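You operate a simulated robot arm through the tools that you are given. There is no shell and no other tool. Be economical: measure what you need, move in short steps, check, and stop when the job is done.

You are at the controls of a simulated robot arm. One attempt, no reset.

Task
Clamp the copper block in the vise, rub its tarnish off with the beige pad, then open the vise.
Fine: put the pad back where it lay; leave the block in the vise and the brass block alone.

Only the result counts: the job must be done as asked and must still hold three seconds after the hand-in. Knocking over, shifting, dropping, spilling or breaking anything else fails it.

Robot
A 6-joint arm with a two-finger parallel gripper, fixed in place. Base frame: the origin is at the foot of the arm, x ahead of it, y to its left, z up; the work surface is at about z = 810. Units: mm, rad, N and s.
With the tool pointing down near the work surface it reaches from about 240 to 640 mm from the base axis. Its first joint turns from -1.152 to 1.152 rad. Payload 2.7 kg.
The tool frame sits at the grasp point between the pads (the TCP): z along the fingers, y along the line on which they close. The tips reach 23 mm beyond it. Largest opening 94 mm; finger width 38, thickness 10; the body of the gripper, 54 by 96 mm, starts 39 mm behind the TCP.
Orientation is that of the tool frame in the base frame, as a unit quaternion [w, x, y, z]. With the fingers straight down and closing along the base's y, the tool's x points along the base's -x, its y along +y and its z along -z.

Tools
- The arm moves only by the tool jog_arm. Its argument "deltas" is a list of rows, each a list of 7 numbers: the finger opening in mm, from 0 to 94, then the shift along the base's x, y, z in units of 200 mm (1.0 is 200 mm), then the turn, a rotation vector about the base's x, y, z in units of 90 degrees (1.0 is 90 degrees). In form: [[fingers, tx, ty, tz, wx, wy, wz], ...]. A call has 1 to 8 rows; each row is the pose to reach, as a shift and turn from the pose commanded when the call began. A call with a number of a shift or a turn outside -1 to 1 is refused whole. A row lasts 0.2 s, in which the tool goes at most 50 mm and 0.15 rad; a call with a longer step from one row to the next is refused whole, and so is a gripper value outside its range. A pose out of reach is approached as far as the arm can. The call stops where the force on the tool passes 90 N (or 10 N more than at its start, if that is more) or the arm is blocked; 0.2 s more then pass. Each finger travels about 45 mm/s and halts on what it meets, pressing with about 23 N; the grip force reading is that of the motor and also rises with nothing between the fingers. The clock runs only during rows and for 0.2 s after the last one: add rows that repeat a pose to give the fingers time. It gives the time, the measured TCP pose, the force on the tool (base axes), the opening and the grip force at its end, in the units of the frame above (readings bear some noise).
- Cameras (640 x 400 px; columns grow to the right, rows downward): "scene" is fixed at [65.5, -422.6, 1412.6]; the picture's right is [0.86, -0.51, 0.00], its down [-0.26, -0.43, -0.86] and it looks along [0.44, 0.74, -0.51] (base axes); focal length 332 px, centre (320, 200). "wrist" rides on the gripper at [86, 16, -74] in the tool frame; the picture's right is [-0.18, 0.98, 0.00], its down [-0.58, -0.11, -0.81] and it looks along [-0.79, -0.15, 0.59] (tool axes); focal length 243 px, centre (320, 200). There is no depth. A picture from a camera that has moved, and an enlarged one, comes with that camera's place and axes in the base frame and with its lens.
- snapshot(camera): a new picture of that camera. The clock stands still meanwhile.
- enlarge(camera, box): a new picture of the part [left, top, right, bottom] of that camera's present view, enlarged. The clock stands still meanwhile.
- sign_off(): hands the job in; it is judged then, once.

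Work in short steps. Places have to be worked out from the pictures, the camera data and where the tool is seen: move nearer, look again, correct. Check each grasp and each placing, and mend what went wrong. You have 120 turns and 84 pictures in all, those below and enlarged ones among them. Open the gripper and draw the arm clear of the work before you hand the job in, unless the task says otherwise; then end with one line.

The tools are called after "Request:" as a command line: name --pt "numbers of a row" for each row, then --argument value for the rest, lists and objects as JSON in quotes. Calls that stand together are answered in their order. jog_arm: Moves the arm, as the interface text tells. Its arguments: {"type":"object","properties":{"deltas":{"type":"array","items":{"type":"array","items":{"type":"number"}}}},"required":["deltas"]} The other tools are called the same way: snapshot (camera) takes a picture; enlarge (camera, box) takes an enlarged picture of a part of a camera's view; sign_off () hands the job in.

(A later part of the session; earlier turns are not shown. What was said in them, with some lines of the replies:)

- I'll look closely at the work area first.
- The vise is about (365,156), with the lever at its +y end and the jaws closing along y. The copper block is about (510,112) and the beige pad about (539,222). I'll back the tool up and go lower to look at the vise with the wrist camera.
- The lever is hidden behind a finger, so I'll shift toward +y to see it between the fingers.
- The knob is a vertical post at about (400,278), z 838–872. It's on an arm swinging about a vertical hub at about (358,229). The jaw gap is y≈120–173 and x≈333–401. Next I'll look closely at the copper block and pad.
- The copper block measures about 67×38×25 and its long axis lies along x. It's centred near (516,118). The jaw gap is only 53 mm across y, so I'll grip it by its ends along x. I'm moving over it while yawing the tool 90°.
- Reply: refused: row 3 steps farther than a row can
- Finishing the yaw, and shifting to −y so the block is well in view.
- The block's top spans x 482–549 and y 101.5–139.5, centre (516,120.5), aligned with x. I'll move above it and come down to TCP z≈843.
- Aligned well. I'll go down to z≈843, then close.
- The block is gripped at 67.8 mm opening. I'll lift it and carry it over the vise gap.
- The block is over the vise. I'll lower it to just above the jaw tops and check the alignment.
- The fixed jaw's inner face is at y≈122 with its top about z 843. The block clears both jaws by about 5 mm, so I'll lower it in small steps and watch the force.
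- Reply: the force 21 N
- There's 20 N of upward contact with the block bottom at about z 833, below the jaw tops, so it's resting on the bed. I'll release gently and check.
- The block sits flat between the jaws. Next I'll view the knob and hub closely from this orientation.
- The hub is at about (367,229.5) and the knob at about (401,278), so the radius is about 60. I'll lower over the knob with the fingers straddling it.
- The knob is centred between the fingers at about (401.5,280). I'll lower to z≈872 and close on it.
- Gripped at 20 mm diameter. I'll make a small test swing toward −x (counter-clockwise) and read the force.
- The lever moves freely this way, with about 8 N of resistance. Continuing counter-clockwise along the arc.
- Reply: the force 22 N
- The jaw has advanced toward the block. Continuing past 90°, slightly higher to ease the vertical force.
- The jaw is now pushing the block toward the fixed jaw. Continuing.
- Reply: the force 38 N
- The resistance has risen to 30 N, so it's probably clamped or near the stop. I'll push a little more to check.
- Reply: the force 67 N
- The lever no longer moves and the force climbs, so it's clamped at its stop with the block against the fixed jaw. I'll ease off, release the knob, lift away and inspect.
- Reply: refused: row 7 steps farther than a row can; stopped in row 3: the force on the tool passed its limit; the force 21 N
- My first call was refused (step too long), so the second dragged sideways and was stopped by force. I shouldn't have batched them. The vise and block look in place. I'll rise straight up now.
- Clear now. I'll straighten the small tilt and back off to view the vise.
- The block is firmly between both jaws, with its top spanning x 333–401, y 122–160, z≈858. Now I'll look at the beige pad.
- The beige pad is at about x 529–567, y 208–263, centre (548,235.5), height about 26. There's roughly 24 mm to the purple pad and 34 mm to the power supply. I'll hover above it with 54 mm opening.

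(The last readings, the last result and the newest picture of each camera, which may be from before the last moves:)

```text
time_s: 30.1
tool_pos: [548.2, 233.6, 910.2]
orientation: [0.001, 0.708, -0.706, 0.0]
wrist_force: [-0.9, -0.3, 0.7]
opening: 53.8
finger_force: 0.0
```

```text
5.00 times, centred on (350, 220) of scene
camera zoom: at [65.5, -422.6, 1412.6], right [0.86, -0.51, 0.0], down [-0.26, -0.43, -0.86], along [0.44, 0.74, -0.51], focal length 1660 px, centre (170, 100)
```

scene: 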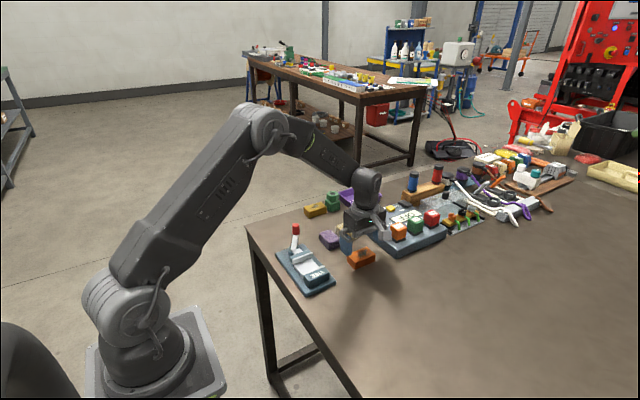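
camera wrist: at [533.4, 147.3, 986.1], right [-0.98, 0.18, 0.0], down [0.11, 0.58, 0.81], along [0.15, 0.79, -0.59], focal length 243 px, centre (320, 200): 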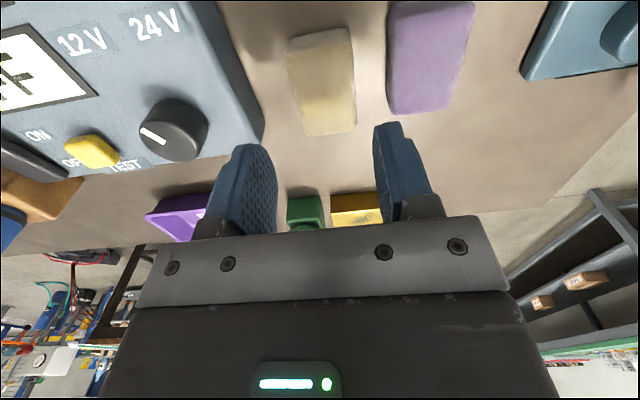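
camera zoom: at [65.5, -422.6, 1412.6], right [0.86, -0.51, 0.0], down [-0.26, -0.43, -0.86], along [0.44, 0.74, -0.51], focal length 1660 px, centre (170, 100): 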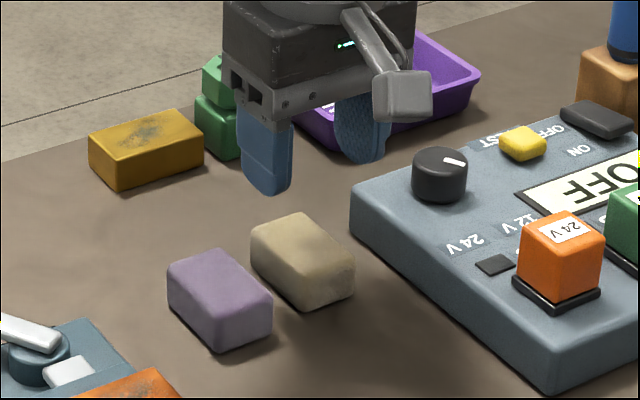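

The pad's top is confirmed at x 528–566, y 209–264. I'll descend straight down with 52 mm opening and grip at TCP z≈844.

Request:
jog_arm --pt "52 -0.004 0.01 -0.12 0 0 0" --pt "52 -0.004 0.01 -0.22 0 0 0" --pt "52 -0.004 0.01 -0.29 0 0 0" --pt "52 -0.004 0.01 -0.33 0 0 0" --pt "52 -0.004 0.01 -0.33 0 0 0"

Request:
snapshot --camera "wrist"

```text
time_s: 31.3
tool_pos: [548.9, 239.7, 844.1]
orientation: [0.0, 0.708, -0.706, 0.0]
wrist_force: [1.3, -0.4, 0.6]
opening: 51.9
finger_force: 0.1
```

```text
41 pictures are left
camera wrist: at [532.8, 151.8, 920.8], right [-0.98, 0.18, 0.0], down [0.11, 0.58, 0.81], along [0.15, 0.79, -0.59], focal length 243 px, centre (320, 200)
```

wrist: 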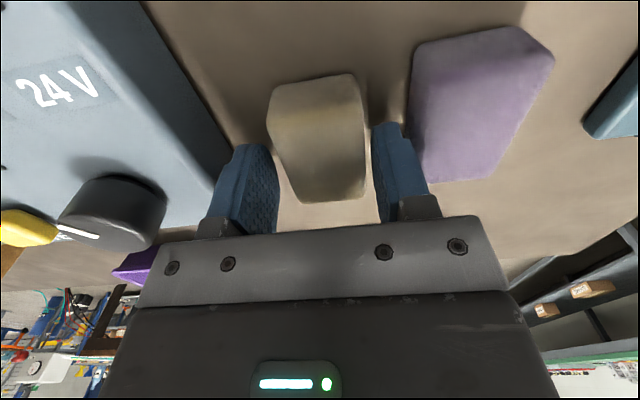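

The pad is nicely between the fingers, slightly nearer the −x finger. I'll nudge −1.5 mm and close.

Request:
jog_arm --pt "52 -0.007 -0.008 0 0 0 0" --pt "44 -0.007 -0.008 0 0 0 0" --pt "34 -0.007 -0.008 0 0 0 0" --pt "30 -0.007 -0.008 0 0 0 0" --pt "30 -0.007 -0.008 0 0 0 0"

```text
time_s: 32.5
tool_pos: [547.4, 237.0, 847.1]
orientation: [0.0, 0.708, -0.706, 0.0]
wrist_force: [0.4, 0.0, 1.1]
opening: 38.9
finger_force: 23.0
```

Pad gripped (38.9 mm). I'll lift it, carry it over the block and hover.

Request:
jog_arm --pt "30 0 0 0.2 0 0 0" --pt "30 0 0 0.42 0 0 0" --pt "30 -0.18 -0.1 0.42 0 0 0" --pt "30 -0.36 -0.2 0.42 0 0 0" --pt "30 -0.54 -0.3 0.42 0 0 0" --pt "30 -0.72 -0.4 0.42 0 0 0" --pt "30 -0.9 -0.48 0.42 0 0 0" --pt "30 -0.9 -0.48 0.42 0 0 0"

Request:
snapshot --camera "wrist"

Request:
enlarge --camera "scene" --box '[260, 200, 370, 290]'

```text
time_s: 34.3
tool_pos: [367.8, 138.1, 929.5]
orientation: [0.0, 0.709, -0.705, 0.0]
wrist_force: [0.4, 0.7, -0.2]
opening: 39.4
finger_force: 23.1
```

```text
40 pictures are left
camera wrist: at [352.2, 50.5, 1006.4], right [-0.98, 0.18, 0.0], down [0.11, 0.58, 0.81], along [0.15, 0.79, -0.59], focal length 243 px, centre (320, 200)
```

wrist: 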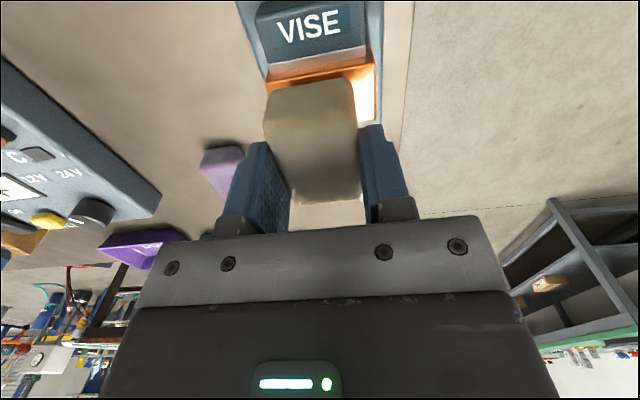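

```text
4.44 times, centred on (315, 245) of scene
camera zoom: at [65.5, -422.7, 1412.6], right [0.86, -0.51, 0.0], down [-0.26, -0.43, -0.86], along [0.44, 0.74, -0.51], focal length 1475 px, centre (342, 0)
```

zoom: 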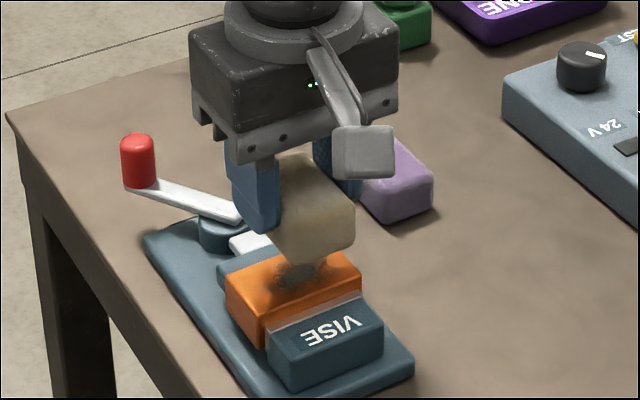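

Lowering to just above contact, expected around TCP z≈892.

Request:
jog_arm --pt "30 0 0.01 -0.1 0 0 0" --pt "30 0 0.01 -0.16 0 0 0" --pt "30 0 0.01 -0.175 0 0 0" --pt "30 0 0.01 -0.185 0 0 0" --pt "30 0 0.01 -0.185 0 0 0"

```text
time_s: 35.5
tool_pos: [368.7, 141.0, 895.3]
orientation: [-0.002, 0.708, -0.706, 0.001]
wrist_force: [-2.9, -8.7, 29.8]
opening: 39.1
finger_force: 22.8
```

Contact at 30 N. I'll ease by 0.6 mm and rub along x with short strokes.

Request:
jog_arm --pt "30 0.05 0 0.003 0 0 0" --pt "30 0.1 0 0.003 0 0 0" --pt "30 0.04 0 0.003 0 0 0" --pt "30 -0.02 0 0.003 0 0 0" --pt "30 -0.09 0 0.003 0 0 0" --pt "30 -0.03 0 0.003 0 0 0" --pt "30 0.03 0 0.003 0 0 0" --pt "30 0 0 0.003 0 0 0"

Request:
enlarge --camera "scene" --box '[260, 200, 370, 290]'

```text
time_s: 37.3
tool_pos: [370.1, 143.6, 894.7]
orientation: [-0.003, 0.708, -0.706, 0.002]
wrist_force: [9.7, -3.3, 24.1]
opening: 39.2
finger_force: 23.2
```

```text
4.44 times, centred on (315, 245) of scene
camera zoom: at [65.5, -422.8, 1412.6], right [0.86, -0.51, 0.0], down [-0.26, -0.43, -0.86], along [0.44, 0.74, -0.5], focal length 1475 px, centre (342, 0)
```

zoom: 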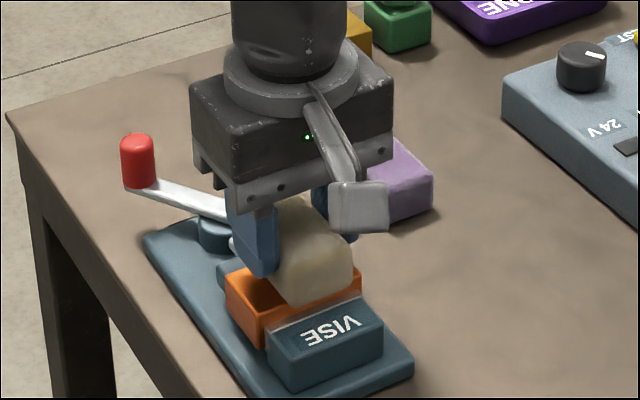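

Rubbing works with steady contact. More strokes, with some y variation.

Request:
jog_arm --pt "30 0.06 0.02 0 0 0 0" --pt "30 0.1 0.02 0 0 0 0" --pt "30 0.03 0.02 0 0 0 0" --pt "30 -0.04 0.02 0 0 0 0" --pt "30 -0.1 0.01 0 0 0 0" --pt "30 -0.03 -0.01 0 0 0 0" --pt "30 0.04 -0.02 0 0 0 0" --pt "30 0.1 -0.03 0 0 0 0"

Request:
jog_arm --pt "30 -0.06 0 0 0 0 0" --pt "30 -0.13 0 0 0 0 0" --pt "30 -0.19 0.01 0 0 0 0" --pt "30 -0.13 0.03 0 0 0 0" --pt "30 -0.06 0.03 0 0 0 0" --pt "30 -0.1 0.03 0 0 0 0" --pt "30 -0.1 0.03 0.02 0 0 0" --pt "30 -0.1 0.03 0.15 0 0 0"

```text
time_s: 39.1
tool_pos: [386.6, 137.4, 895.0]
orientation: [-0.001, 0.708, -0.706, 0.001]
wrist_force: [-20.5, 3.2, 52.7]
opening: 38.8
finger_force: 23.0
```

```text
time_s: 40.9
tool_pos: [367.7, 142.5, 921.3]
orientation: [0.001, 0.708, -0.706, 0.0]
wrist_force: [-0.3, 0.8, -0.8]
opening: 39.3
finger_force: 23.0
```

Lifting and backing off to see the block's top.

Request:
jog_arm --pt "30 0.15 0.15 0.05 0 0 0" --pt "30 0.35 0.2 0.05 0 0 0" --pt "30 0.5 0.3 0.05 0 0 0" --pt "30 0.5 0.3 0.05 0 0 0"

Request:
enlarge --camera "scene" --box '[260, 200, 370, 290]'

```text
time_s: 41.9
tool_pos: [470.5, 202.9, 932.6]
orientation: [0.001, 0.708, -0.706, 0.001]
wrist_force: [-0.6, -0.3, 0.2]
opening: 39.2
finger_force: 22.7
```

```text
4.44 times, centred on (315, 245) of scene
camera zoom: at [65.5, -422.6, 1412.6], right [0.86, -0.51, 0.0], down [-0.26, -0.43, -0.86], along [0.44, 0.74, -0.51], focal length 1475 px, centre (342, 0)
```

zoom: 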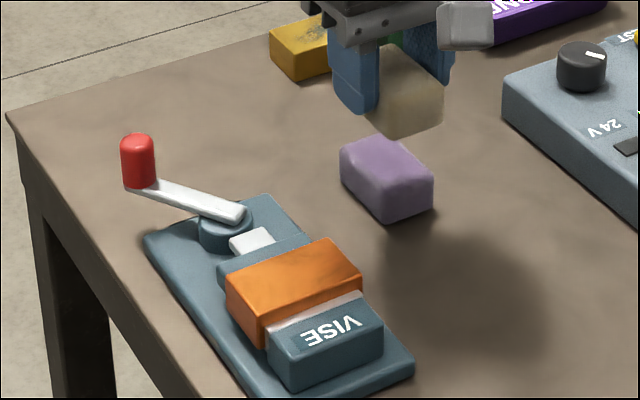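

The tarnish looks gone. I'll zoom in to be sure.

Request:
enlarge --camera "scene" --box '[308, 250, 346, 276]'

```text
15.38 times, centred on (327, 263) of scene
camera zoom: at [65.5, -422.6, 1412.6], right [0.86, -0.51, 0.0], down [-0.26, -0.43, -0.86], along [0.44, 0.74, -0.51], focal length 5107 px, centre (212, -769)
```

zoom: 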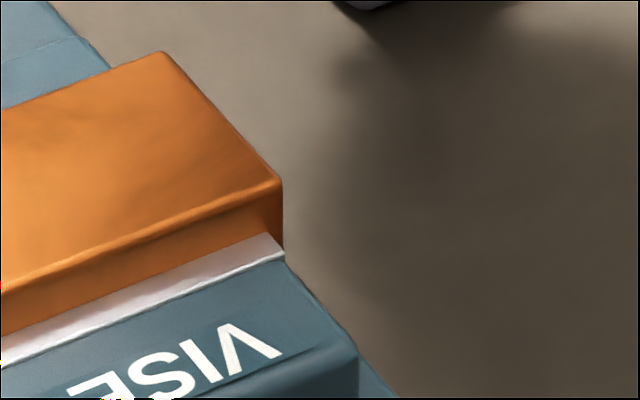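

Request:
enlarge --camera "scene" --box '[295, 246, 345, 282]'

```text
11.11 times, centred on (320, 264) of scene
camera zoom: at [65.5, -422.6, 1412.6], right [0.86, -0.51, 0.0], down [-0.26, -0.43, -0.86], along [0.44, 0.74, -0.51], focal length 3688 px, centre (320, -511)
```

zoom: 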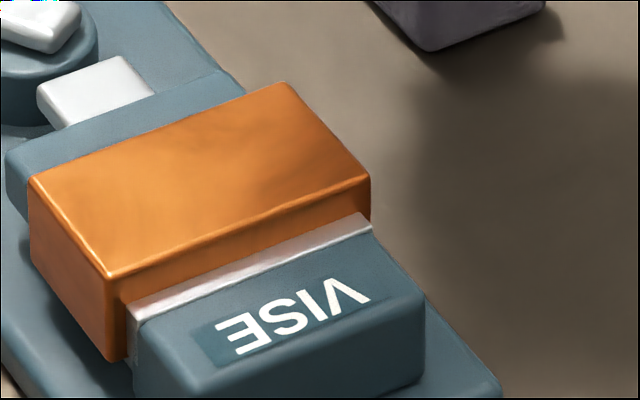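

It's essentially clean, with only a faint shade near the middle right. As insurance I'll do one more set of strokes.

Request:
jog_arm --pt "30 -0.2 -0.1 0 0 0 0" --pt "30 -0.35 -0.2 0 0 0 0" --pt "30 -0.45 -0.31 -0.05 0 0 0" --pt "30 -0.45 -0.31 -0.15 0 0 0" --pt "30 -0.45 -0.31 -0.198 0 0 0" --pt "30 -0.4 -0.31 -0.198 0 0 0" --pt "30 -0.46 -0.31 -0.198 0 0 0" --pt "30 -0.52 -0.31 -0.198 0 0 0"

Request:
jog_arm --pt "30 0.06 0.02 0 0 0 0" --pt "30 0.12 0.03 0 0 0 0" --pt "30 0.06 0.01 0 0 0 0" --pt "30 0 -0.01 0 0 0 0" --pt "30 0.06 -0.02 0 0 0 0" --pt "30 0.12 -0.02 0 0 0 0" --pt "30 0.06 0 0 0 0 0" --pt "30 0.06 0 0.1 0 0 0"

```text
time_s: 43.7
tool_pos: [361.7, 141.7, 894.7]
orientation: [0.0, 0.708, -0.706, 0.0]
wrist_force: [-0.2, 0.1, -0.8]
opening: 39.2
finger_force: 23.0
```

```text
time_s: 45.5
tool_pos: [374.8, 139.4, 911.5]
orientation: [0.002, 0.708, -0.706, 0.0]
wrist_force: [-0.3, 0.6, -1.5]
opening: 39.1
finger_force: 23.1
```

The force was near zero at that height, so the pad has ridden up slightly in the grip. I'll go about 2 mm lower and check the force.

Request:
jog_arm --pt "30 -0.03 0 -0.08 0 0 0" --pt "30 -0.03 0 -0.106 0 0 0" --pt "30 -0.03 0 -0.114 0 0 0" --pt "30 -0.03 0 -0.114 0 0 0"

```text
time_s: 46.5
tool_pos: [369.0, 141.0, 892.5]
orientation: [0.0, 0.709, -0.706, 0.001]
wrist_force: [-4.3, -5.3, 26.7]
opening: 39.6
finger_force: 23.2
```

Request:
jog_arm --pt "30 0.06 0.01 0 0 0 0" --pt "30 0.1 0.02 0 0 0 0" --pt "30 0.04 0.01 0 0 0 0" --pt "30 -0.03 0 0 0 0 0" --pt "30 0.04 -0.01 0 0 0 0" --pt "30 0.1 -0.02 0 0 0 0" --pt "30 0.04 0 0 0 0 0" --pt "30 0.04 0 0.15 0 0 0"

Request:
jog_arm --pt "30 0.2 0.1 0.1 0 0 0" --pt "30 0.4 0.2 0.1 0 0 0" --pt "30 0.6 0.3 0.1 0 0 0" --pt "30 0.75 0.4 0.1 0 0 0" --pt "30 0.75 0.4 0.1 0 0 0"

Request:
enlarge --camera "scene" --box '[295, 246, 345, 282]'

Request:
snapshot --camera "wrist"

```text
time_s: 48.3
tool_pos: [376.6, 137.8, 923.5]
orientation: [0.002, 0.708, -0.706, 0.0]
wrist_force: [0.5, -0.5, -0.5]
opening: 39.1
finger_force: 22.5
```

```text
time_s: 49.5
tool_pos: [524.1, 220.8, 942.4]
orientation: [0.001, 0.709, -0.705, -0.001]
wrist_force: [0.2, -0.6, 0.3]
opening: 39.3
finger_force: 22.7
```

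```text
11.11 times, centred on (320, 264) of scene
camera zoom: at [65.5, -422.6, 1412.6], right [0.86, -0.51, 0.0], down [-0.26, -0.43, -0.86], along [0.44, 0.74, -0.51], focal length 3688 px, centre (320, -511)
```

zoom: 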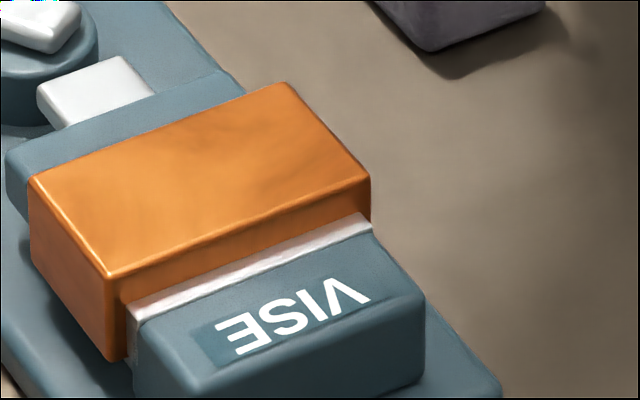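

```text
33 pictures are left
camera wrist: at [509.5, 133.8, 1018.0], right [-0.98, 0.18, 0.0], down [0.11, 0.58, 0.81], along [0.15, 0.79, -0.59], focal length 243 px, centre (320, 200)
```

wrist: 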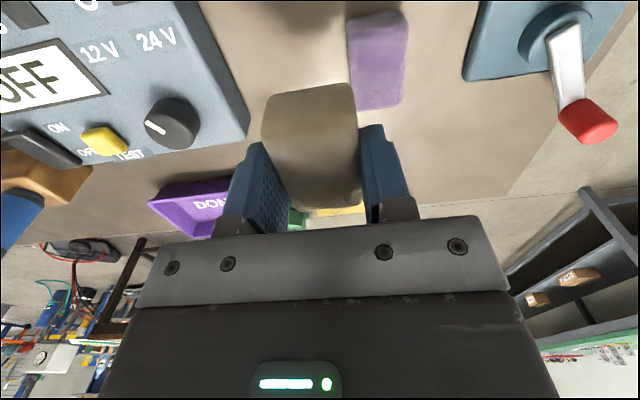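

The block is clean, and the look is unchanged by further rubbing. I'll return the pad to its original spot by reversing the commanded shifts (+20, +16 mm), first hovering a few mm above.

Request:
jog_arm --pt "30 0.05 0.04 -0.1 0 0 0" --pt "30 0.1 0.08 -0.2 0 0 0" --pt "30 0.1 0.08 -0.35 0 0 0" --pt "30 0.1 0.08 -0.45 0 0 0" --pt "30 0.1 0.08 -0.465 0 0 0" --pt "30 0.1 0.08 -0.465 0 0 0"

Request:
enlarge --camera "scene" --box '[300, 190, 400, 260]'

```text
time_s: 50.9
tool_pos: [545.3, 235.4, 846.6]
orientation: [0.001, 0.708, -0.706, 0.001]
wrist_force: [-0.2, -0.2, -0.5]
opening: 39.2
finger_force: 23.2
```

```text
5.71 times, centred on (350, 225) of scene
camera zoom: at [65.5, -422.6, 1412.6], right [0.86, -0.51, 0.0], down [-0.26, -0.43, -0.86], along [0.44, 0.74, -0.51], focal length 1897 px, centre (149, 57)
```

zoom: 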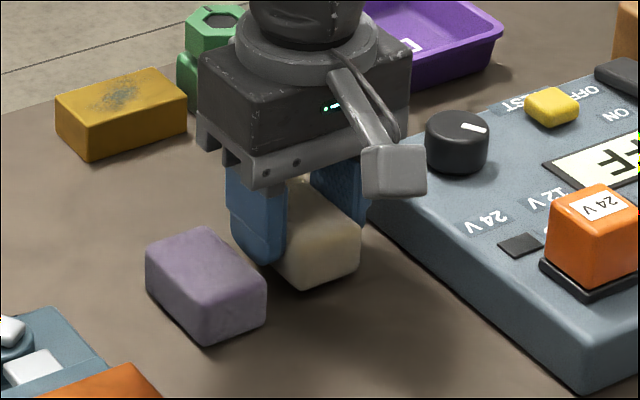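

Not touching yet, so I'll lower in small steps.

Request:
jog_arm --pt "30 0.004 0.004 -0.01 0 0 0" --pt "30 0.004 0.004 -0.018 0 0 0" --pt "30 0.004 0.004 -0.022 0 0 0" --pt "30 0.004 0.004 -0.022 0 0 0"

```text
time_s: 51.9
tool_pos: [545.8, 238.2, 843.7]
orientation: [0.001, 0.708, -0.706, 0.0]
wrist_force: [0.4, -0.4, -0.9]
opening: 39.1
finger_force: 22.8
```

Request:
jog_arm --pt "30 0 0 -0.006 0 0 0" --pt "30 0 0 -0.012 0 0 0" --pt "30 0 0 -0.012 0 0 0"

```text
time_s: 52.7
tool_pos: [546.5, 238.2, 841.0]
orientation: [0.001, 0.709, -0.706, 0.0]
wrist_force: [-0.8, -0.7, 1.0]
opening: 39.2
finger_force: 22.7
```

Request:
jog_arm --pt "30 0 0 -0.005 0 0 0" --pt "30 0 0 -0.01 0 0 0" --pt "30 0 0 -0.01 0 0 0"

```text
time_s: 53.5
tool_pos: [548.8, 238.3, 841.6]
orientation: [-0.002, 0.708, -0.706, 0.001]
wrist_force: [-7.6, -0.9, 22.1]
opening: 39.4
finger_force: 23.2
```

The pad is touching the table at 22 N. I'll ease up slightly, release and lift clear.

Request:
jog_arm --pt "30 0 0 0.005 0 0 0" --pt "46 0 0 0.005 0 0 0" --pt "53 0 0 0.005 0 0 0" --pt "53 0 0 0.005 0 0 0" --pt "53 0 0 0.1 0 0 0" --pt "53 0 0 0.3 0 0 0" --pt "53 0 0 0.5 0 0 0" --pt "53 0 0 0.5 0 0 0"

Request:
snapshot --camera "wrist"

Request:
enlarge --camera "scene" --box '[300, 180, 400, 260]'

```text
time_s: 55.3
tool_pos: [547.7, 236.3, 940.9]
orientation: [0.001, 0.708, -0.706, 0.001]
wrist_force: [-0.3, 0.2, 0.5]
opening: 53.1
finger_force: 0.1
```

```text
31 pictures are left
camera wrist: at [531.6, 149.0, 1017.0], right [-0.98, 0.18, 0.0], down [0.11, 0.58, 0.81], along [0.15, 0.79, -0.59], focal length 243 px, centre (320, 200)
```

wrist: 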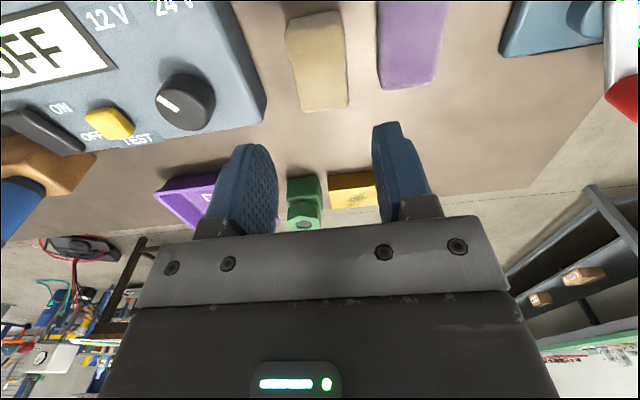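

```text
5.00 times, centred on (350, 220) of scene
camera zoom: at [65.5, -422.6, 1412.6], right [0.86, -0.51, 0.0], down [-0.26, -0.43, -0.86], along [0.44, 0.74, -0.51], focal length 1660 px, centre (170, 100)
```

zoom: 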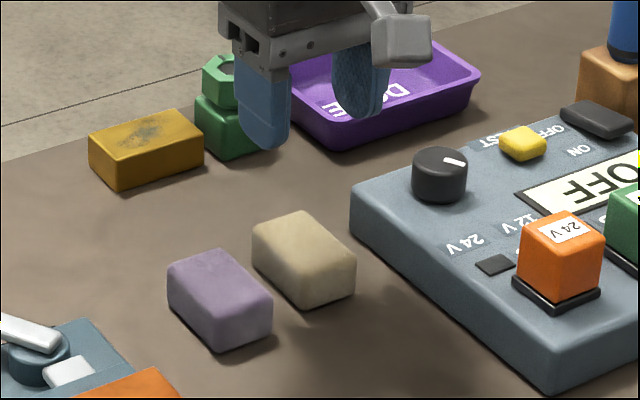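

The pad is back within about 1 mm. Now I'll go view the lever knob at its closed position.

Request:
jog_arm --pt "60 -0.15 0 0.1 0 0 0" --pt "60 -0.35 -0.05 0.15 0 0 0" --pt "60 -0.55 -0.1 0.15 0 0 0" --pt "60 -0.78 -0.15 0.15 0 0 0" --pt "60 -0.99 -0.18 0.15 0 0 0" --pt "60 -0.99 -0.18 0.15 0 0 0" --pt "60 -0.99 -0.18 0.15 0 0 0"

Request:
snapshot --camera "wrist"

```text
time_s: 56.9
tool_pos: [347.1, 200.6, 971.1]
orientation: [0.0, 0.708, -0.706, 0.001]
wrist_force: [0.1, -0.6, -0.2]
opening: 59.9
finger_force: 0.0
```

```text
29 pictures are left
camera wrist: at [331.7, 113.9, 1046.8], right [-0.98, 0.18, 0.0], down [0.11, 0.58, 0.81], along [0.15, 0.79, -0.59], focal length 243 px, centre (320, 200)
```

wrist: 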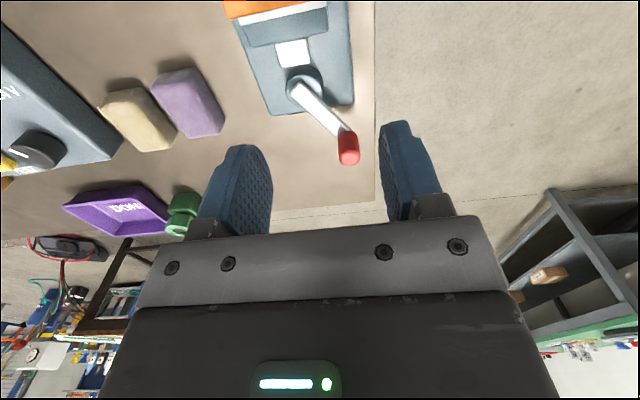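

The knob is at about (334.5,277.5). I'll move above it and lower to z≈872.

Request:
jog_arm --pt "60 -0.063 0.2 0 0 0 0" --pt "60 -0.063 0.385 0 0 0 0" --pt "60 -0.063 0.385 -0.2 0 0 0" --pt "60 -0.063 0.385 -0.35 0 0 0" --pt "60 -0.063 0.385 -0.35 0 0 0"

Request:
snapshot --camera "wrist"

```text
time_s: 58.1
tool_pos: [336.3, 280.0, 899.0]
orientation: [0.001, 0.709, -0.706, 0.001]
wrist_force: [0.8, 1.0, 0.4]
opening: 59.9
finger_force: 0.1
```

```text
28 pictures are left
camera wrist: at [321.0, 193.7, 974.0], right [-0.98, 0.18, 0.0], down [0.11, 0.58, 0.81], along [0.15, 0.79, -0.59], focal length 243 px, centre (320, 200)
```

wrist: 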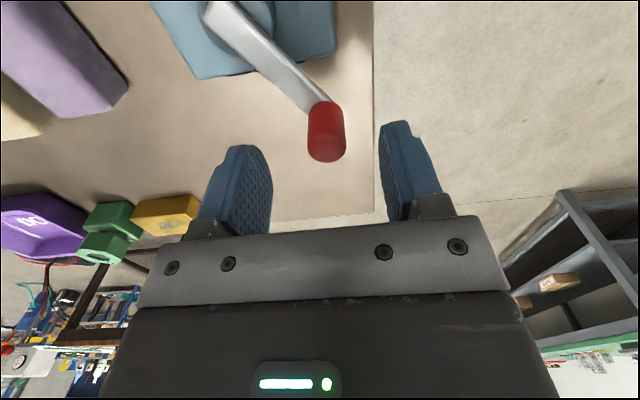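

The knob is centred between the fingers. Lowering and closing on it.

Request:
jog_arm --pt "60 -0.008 0 -0.08 0 0 0" --pt "60 -0.008 0 -0.137 0 0 0" --pt "40 -0.008 0 -0.137 0 0 0" --pt "20 -0.008 0 -0.137 0 0 0" --pt "10 -0.008 0 -0.137 0 0 0" --pt "10 -0.008 0 -0.137 0 0 0" --pt "10 -0.008 0 -0.137 0 0 0"

```text
time_s: 59.7
tool_pos: [335.3, 280.3, 872.6]
orientation: [0.0, 0.708, -0.707, 0.0]
wrist_force: [-4.3, 4.0, 3.1]
opening: 20.4
finger_force: 45.1
```

Gripped. I'll swing the lever back clockwise along the arc.

Request:
jog_arm --pt "10 0.036 0.02 0 0 0 0" --pt "10 0.074 0.036 0 0 0 0" --pt "10 0.114 0.046 0 0 0 0" --pt "10 0.155 0.05 0 0 0 0" --pt "10 0.196 0.049 0 0 0 0" --pt "10 0.196 0.049 0 0 0 0"

Request:
enlarge --camera "scene" --box '[260, 200, 360, 290]'

```text
time_s: 61.1
tool_pos: [374.8, 287.1, 872.0]
orientation: [0.003, 0.709, -0.705, 0.0]
wrist_force: [-3.2, 0.2, -15.6]
opening: 20.4
finger_force: 45.4
```

```text
4.44 times, centred on (310, 245) of scene
camera zoom: at [65.7, -422.5, 1412.7], right [0.86, -0.51, 0.0], down [-0.26, -0.43, -0.86], along [0.44, 0.74, -0.51], focal length 1475 px, centre (364, 0)
```

zoom: 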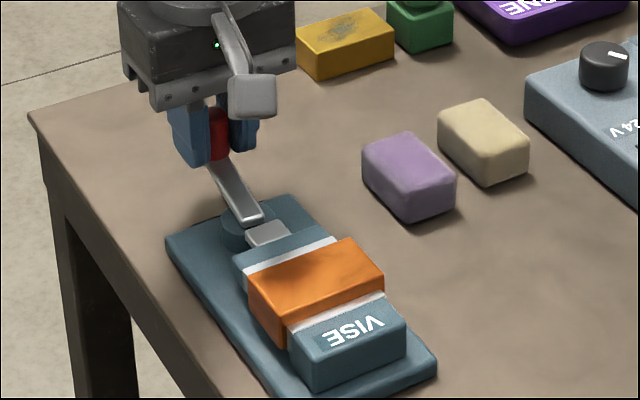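

The jaw is opening. I'll finish the swing to the original position at about (401,278).

Request:
jog_arm --pt "10 0.04 -0.008 -0.005 0 0 0" --pt "10 0.08 -0.02 -0.005 0 0 0" --pt "10 0.112 -0.036 -0.005 0 0 0" --pt "10 0.143 -0.055 -0.005 0 0 0" --pt "10 0.143 -0.055 -0.005 0 0 0"

Request:
enlarge --camera "scene" --box '[260, 200, 360, 290]'

```text
time_s: 62.3
tool_pos: [401.7, 278.3, 872.1]
orientation: [0.002, 0.709, -0.705, 0.0]
wrist_force: [-31.7, 16.8, 17.3]
opening: 20.2
finger_force: 44.9
```

```text
4.44 times, centred on (310, 245) of scene
camera zoom: at [64.6, -422.4, 1412.8], right [0.86, -0.51, 0.0], down [-0.26, -0.43, -0.86], along [0.44, 0.74, -0.5], focal length 1475 px, centre (364, 0)
```

zoom: 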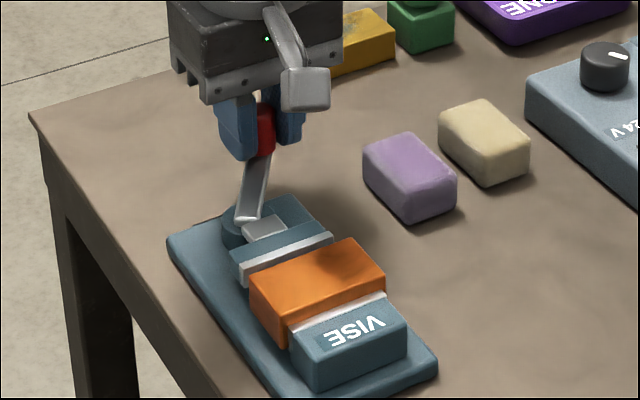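

The lever is at its open stop (36 N) and the jaw is clear of the block. I'll ease off slightly, release and rise straight up.

Request:
jog_arm --pt "10 -0.007 0.004 0 0 0 0" --pt "30 -0.007 0.004 0 0 0 0" --pt "50 -0.007 0.004 0 0 0 0" --pt "60 -0.007 0.004 0 0 0 0" --pt "60 -0.007 0.004 0.1 0 0 0" --pt "60 -0.007 0.004 0.3 0 0 0" --pt "60 -0.007 0.004 0.5 0 0 0" --pt "60 -0.007 0.004 0.6 0 0 0"

Request:
enlarge --camera "scene" --box '[260, 190, 380, 290]'

```text
time_s: 64.1
tool_pos: [399.5, 275.4, 992.2]
orientation: [0.001, 0.708, -0.706, 0.001]
wrist_force: [0.6, 0.3, 0.1]
opening: 60.0
finger_force: 0.1
```

```text
4.00 times, centred on (320, 240) of scene
camera zoom: at [65.5, -422.7, 1412.6], right [0.86, -0.51, 0.0], down [-0.26, -0.43, -0.86], along [0.44, 0.74, -0.51], focal length 1328 px, centre (320, 40)
```

zoom: 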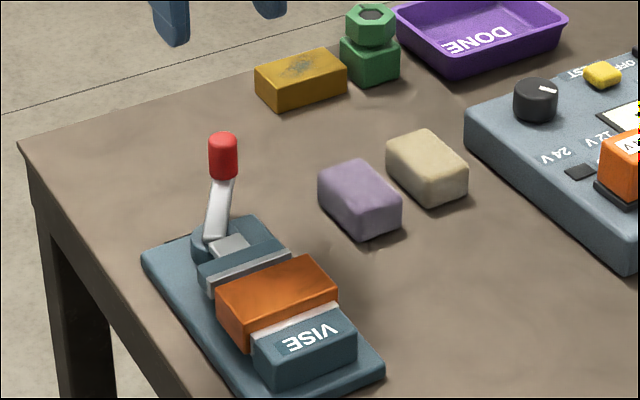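

Vise open, block in place, pad back. I'll draw the arm away to −y and take a last close look at the block's top with the wrist camera.

Request:
jog_arm --pt "90 -0.05 -0.2 0.05 0 0 0" --pt "90 -0.1 -0.4 0.1 0 0 0" --pt "90 -0.15 -0.6 0.1 0 0 0" --pt "90 -0.15 -0.8 0.1 0 0 0" --pt "90 -0.15 -0.95 0.1 0 0 0" --pt "90 -0.15 -0.95 0.1 0 0 0"

Request:
enlarge --camera "wrist" --box '[240, 40, 432, 160]'

Request:
enlarge --camera "scene" --box '[295, 246, 345, 282]'

```text
time_s: 65.5
tool_pos: [371.1, 86.8, 1009.5]
orientation: [0.0, 0.708, -0.706, 0.001]
wrist_force: [0.1, 0.8, -0.3]
opening: 89.9
finger_force: 0.1
```

```text
3.33 times, centred on (336, 100) of wrist
camera zoom: at [355.2, -0.2, 1085.3], right [-0.98, 0.18, 0.0], down [0.11, 0.58, 0.81], along [0.15, 0.79, -0.59], focal length 809 px, centre (267, 533)
```

zoom: 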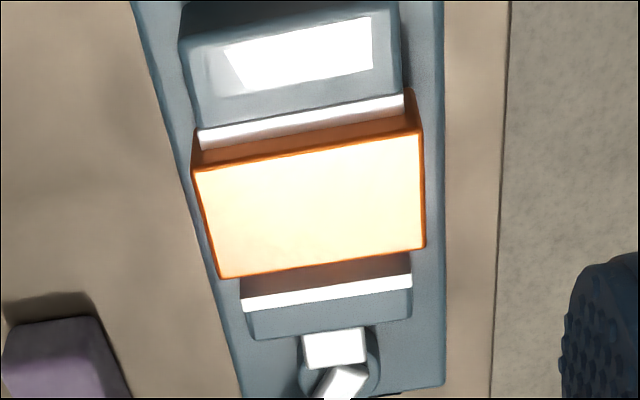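

```text
11.11 times, centred on (320, 264) of scene
camera zoom: at [65.5, -422.7, 1412.6], right [0.86, -0.51, 0.0], down [-0.26, -0.43, -0.86], along [0.44, 0.74, -0.51], focal length 3688 px, centre (320, -511)
```

zoom: 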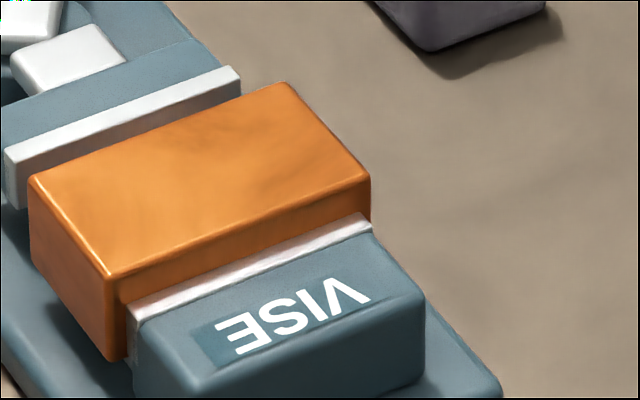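

The block is spotless and seated in the open vise, the pad is back in place, and the arm is clear with the gripper open. Handing in.

Request:
sign_off

```text
The job is handed in.
```

I clamped the copper block, rubbed off its tarnish with the beige pad and opened the vise. The block is still in it, the pad is back to within about 1 mm, and I never touched the brass block.
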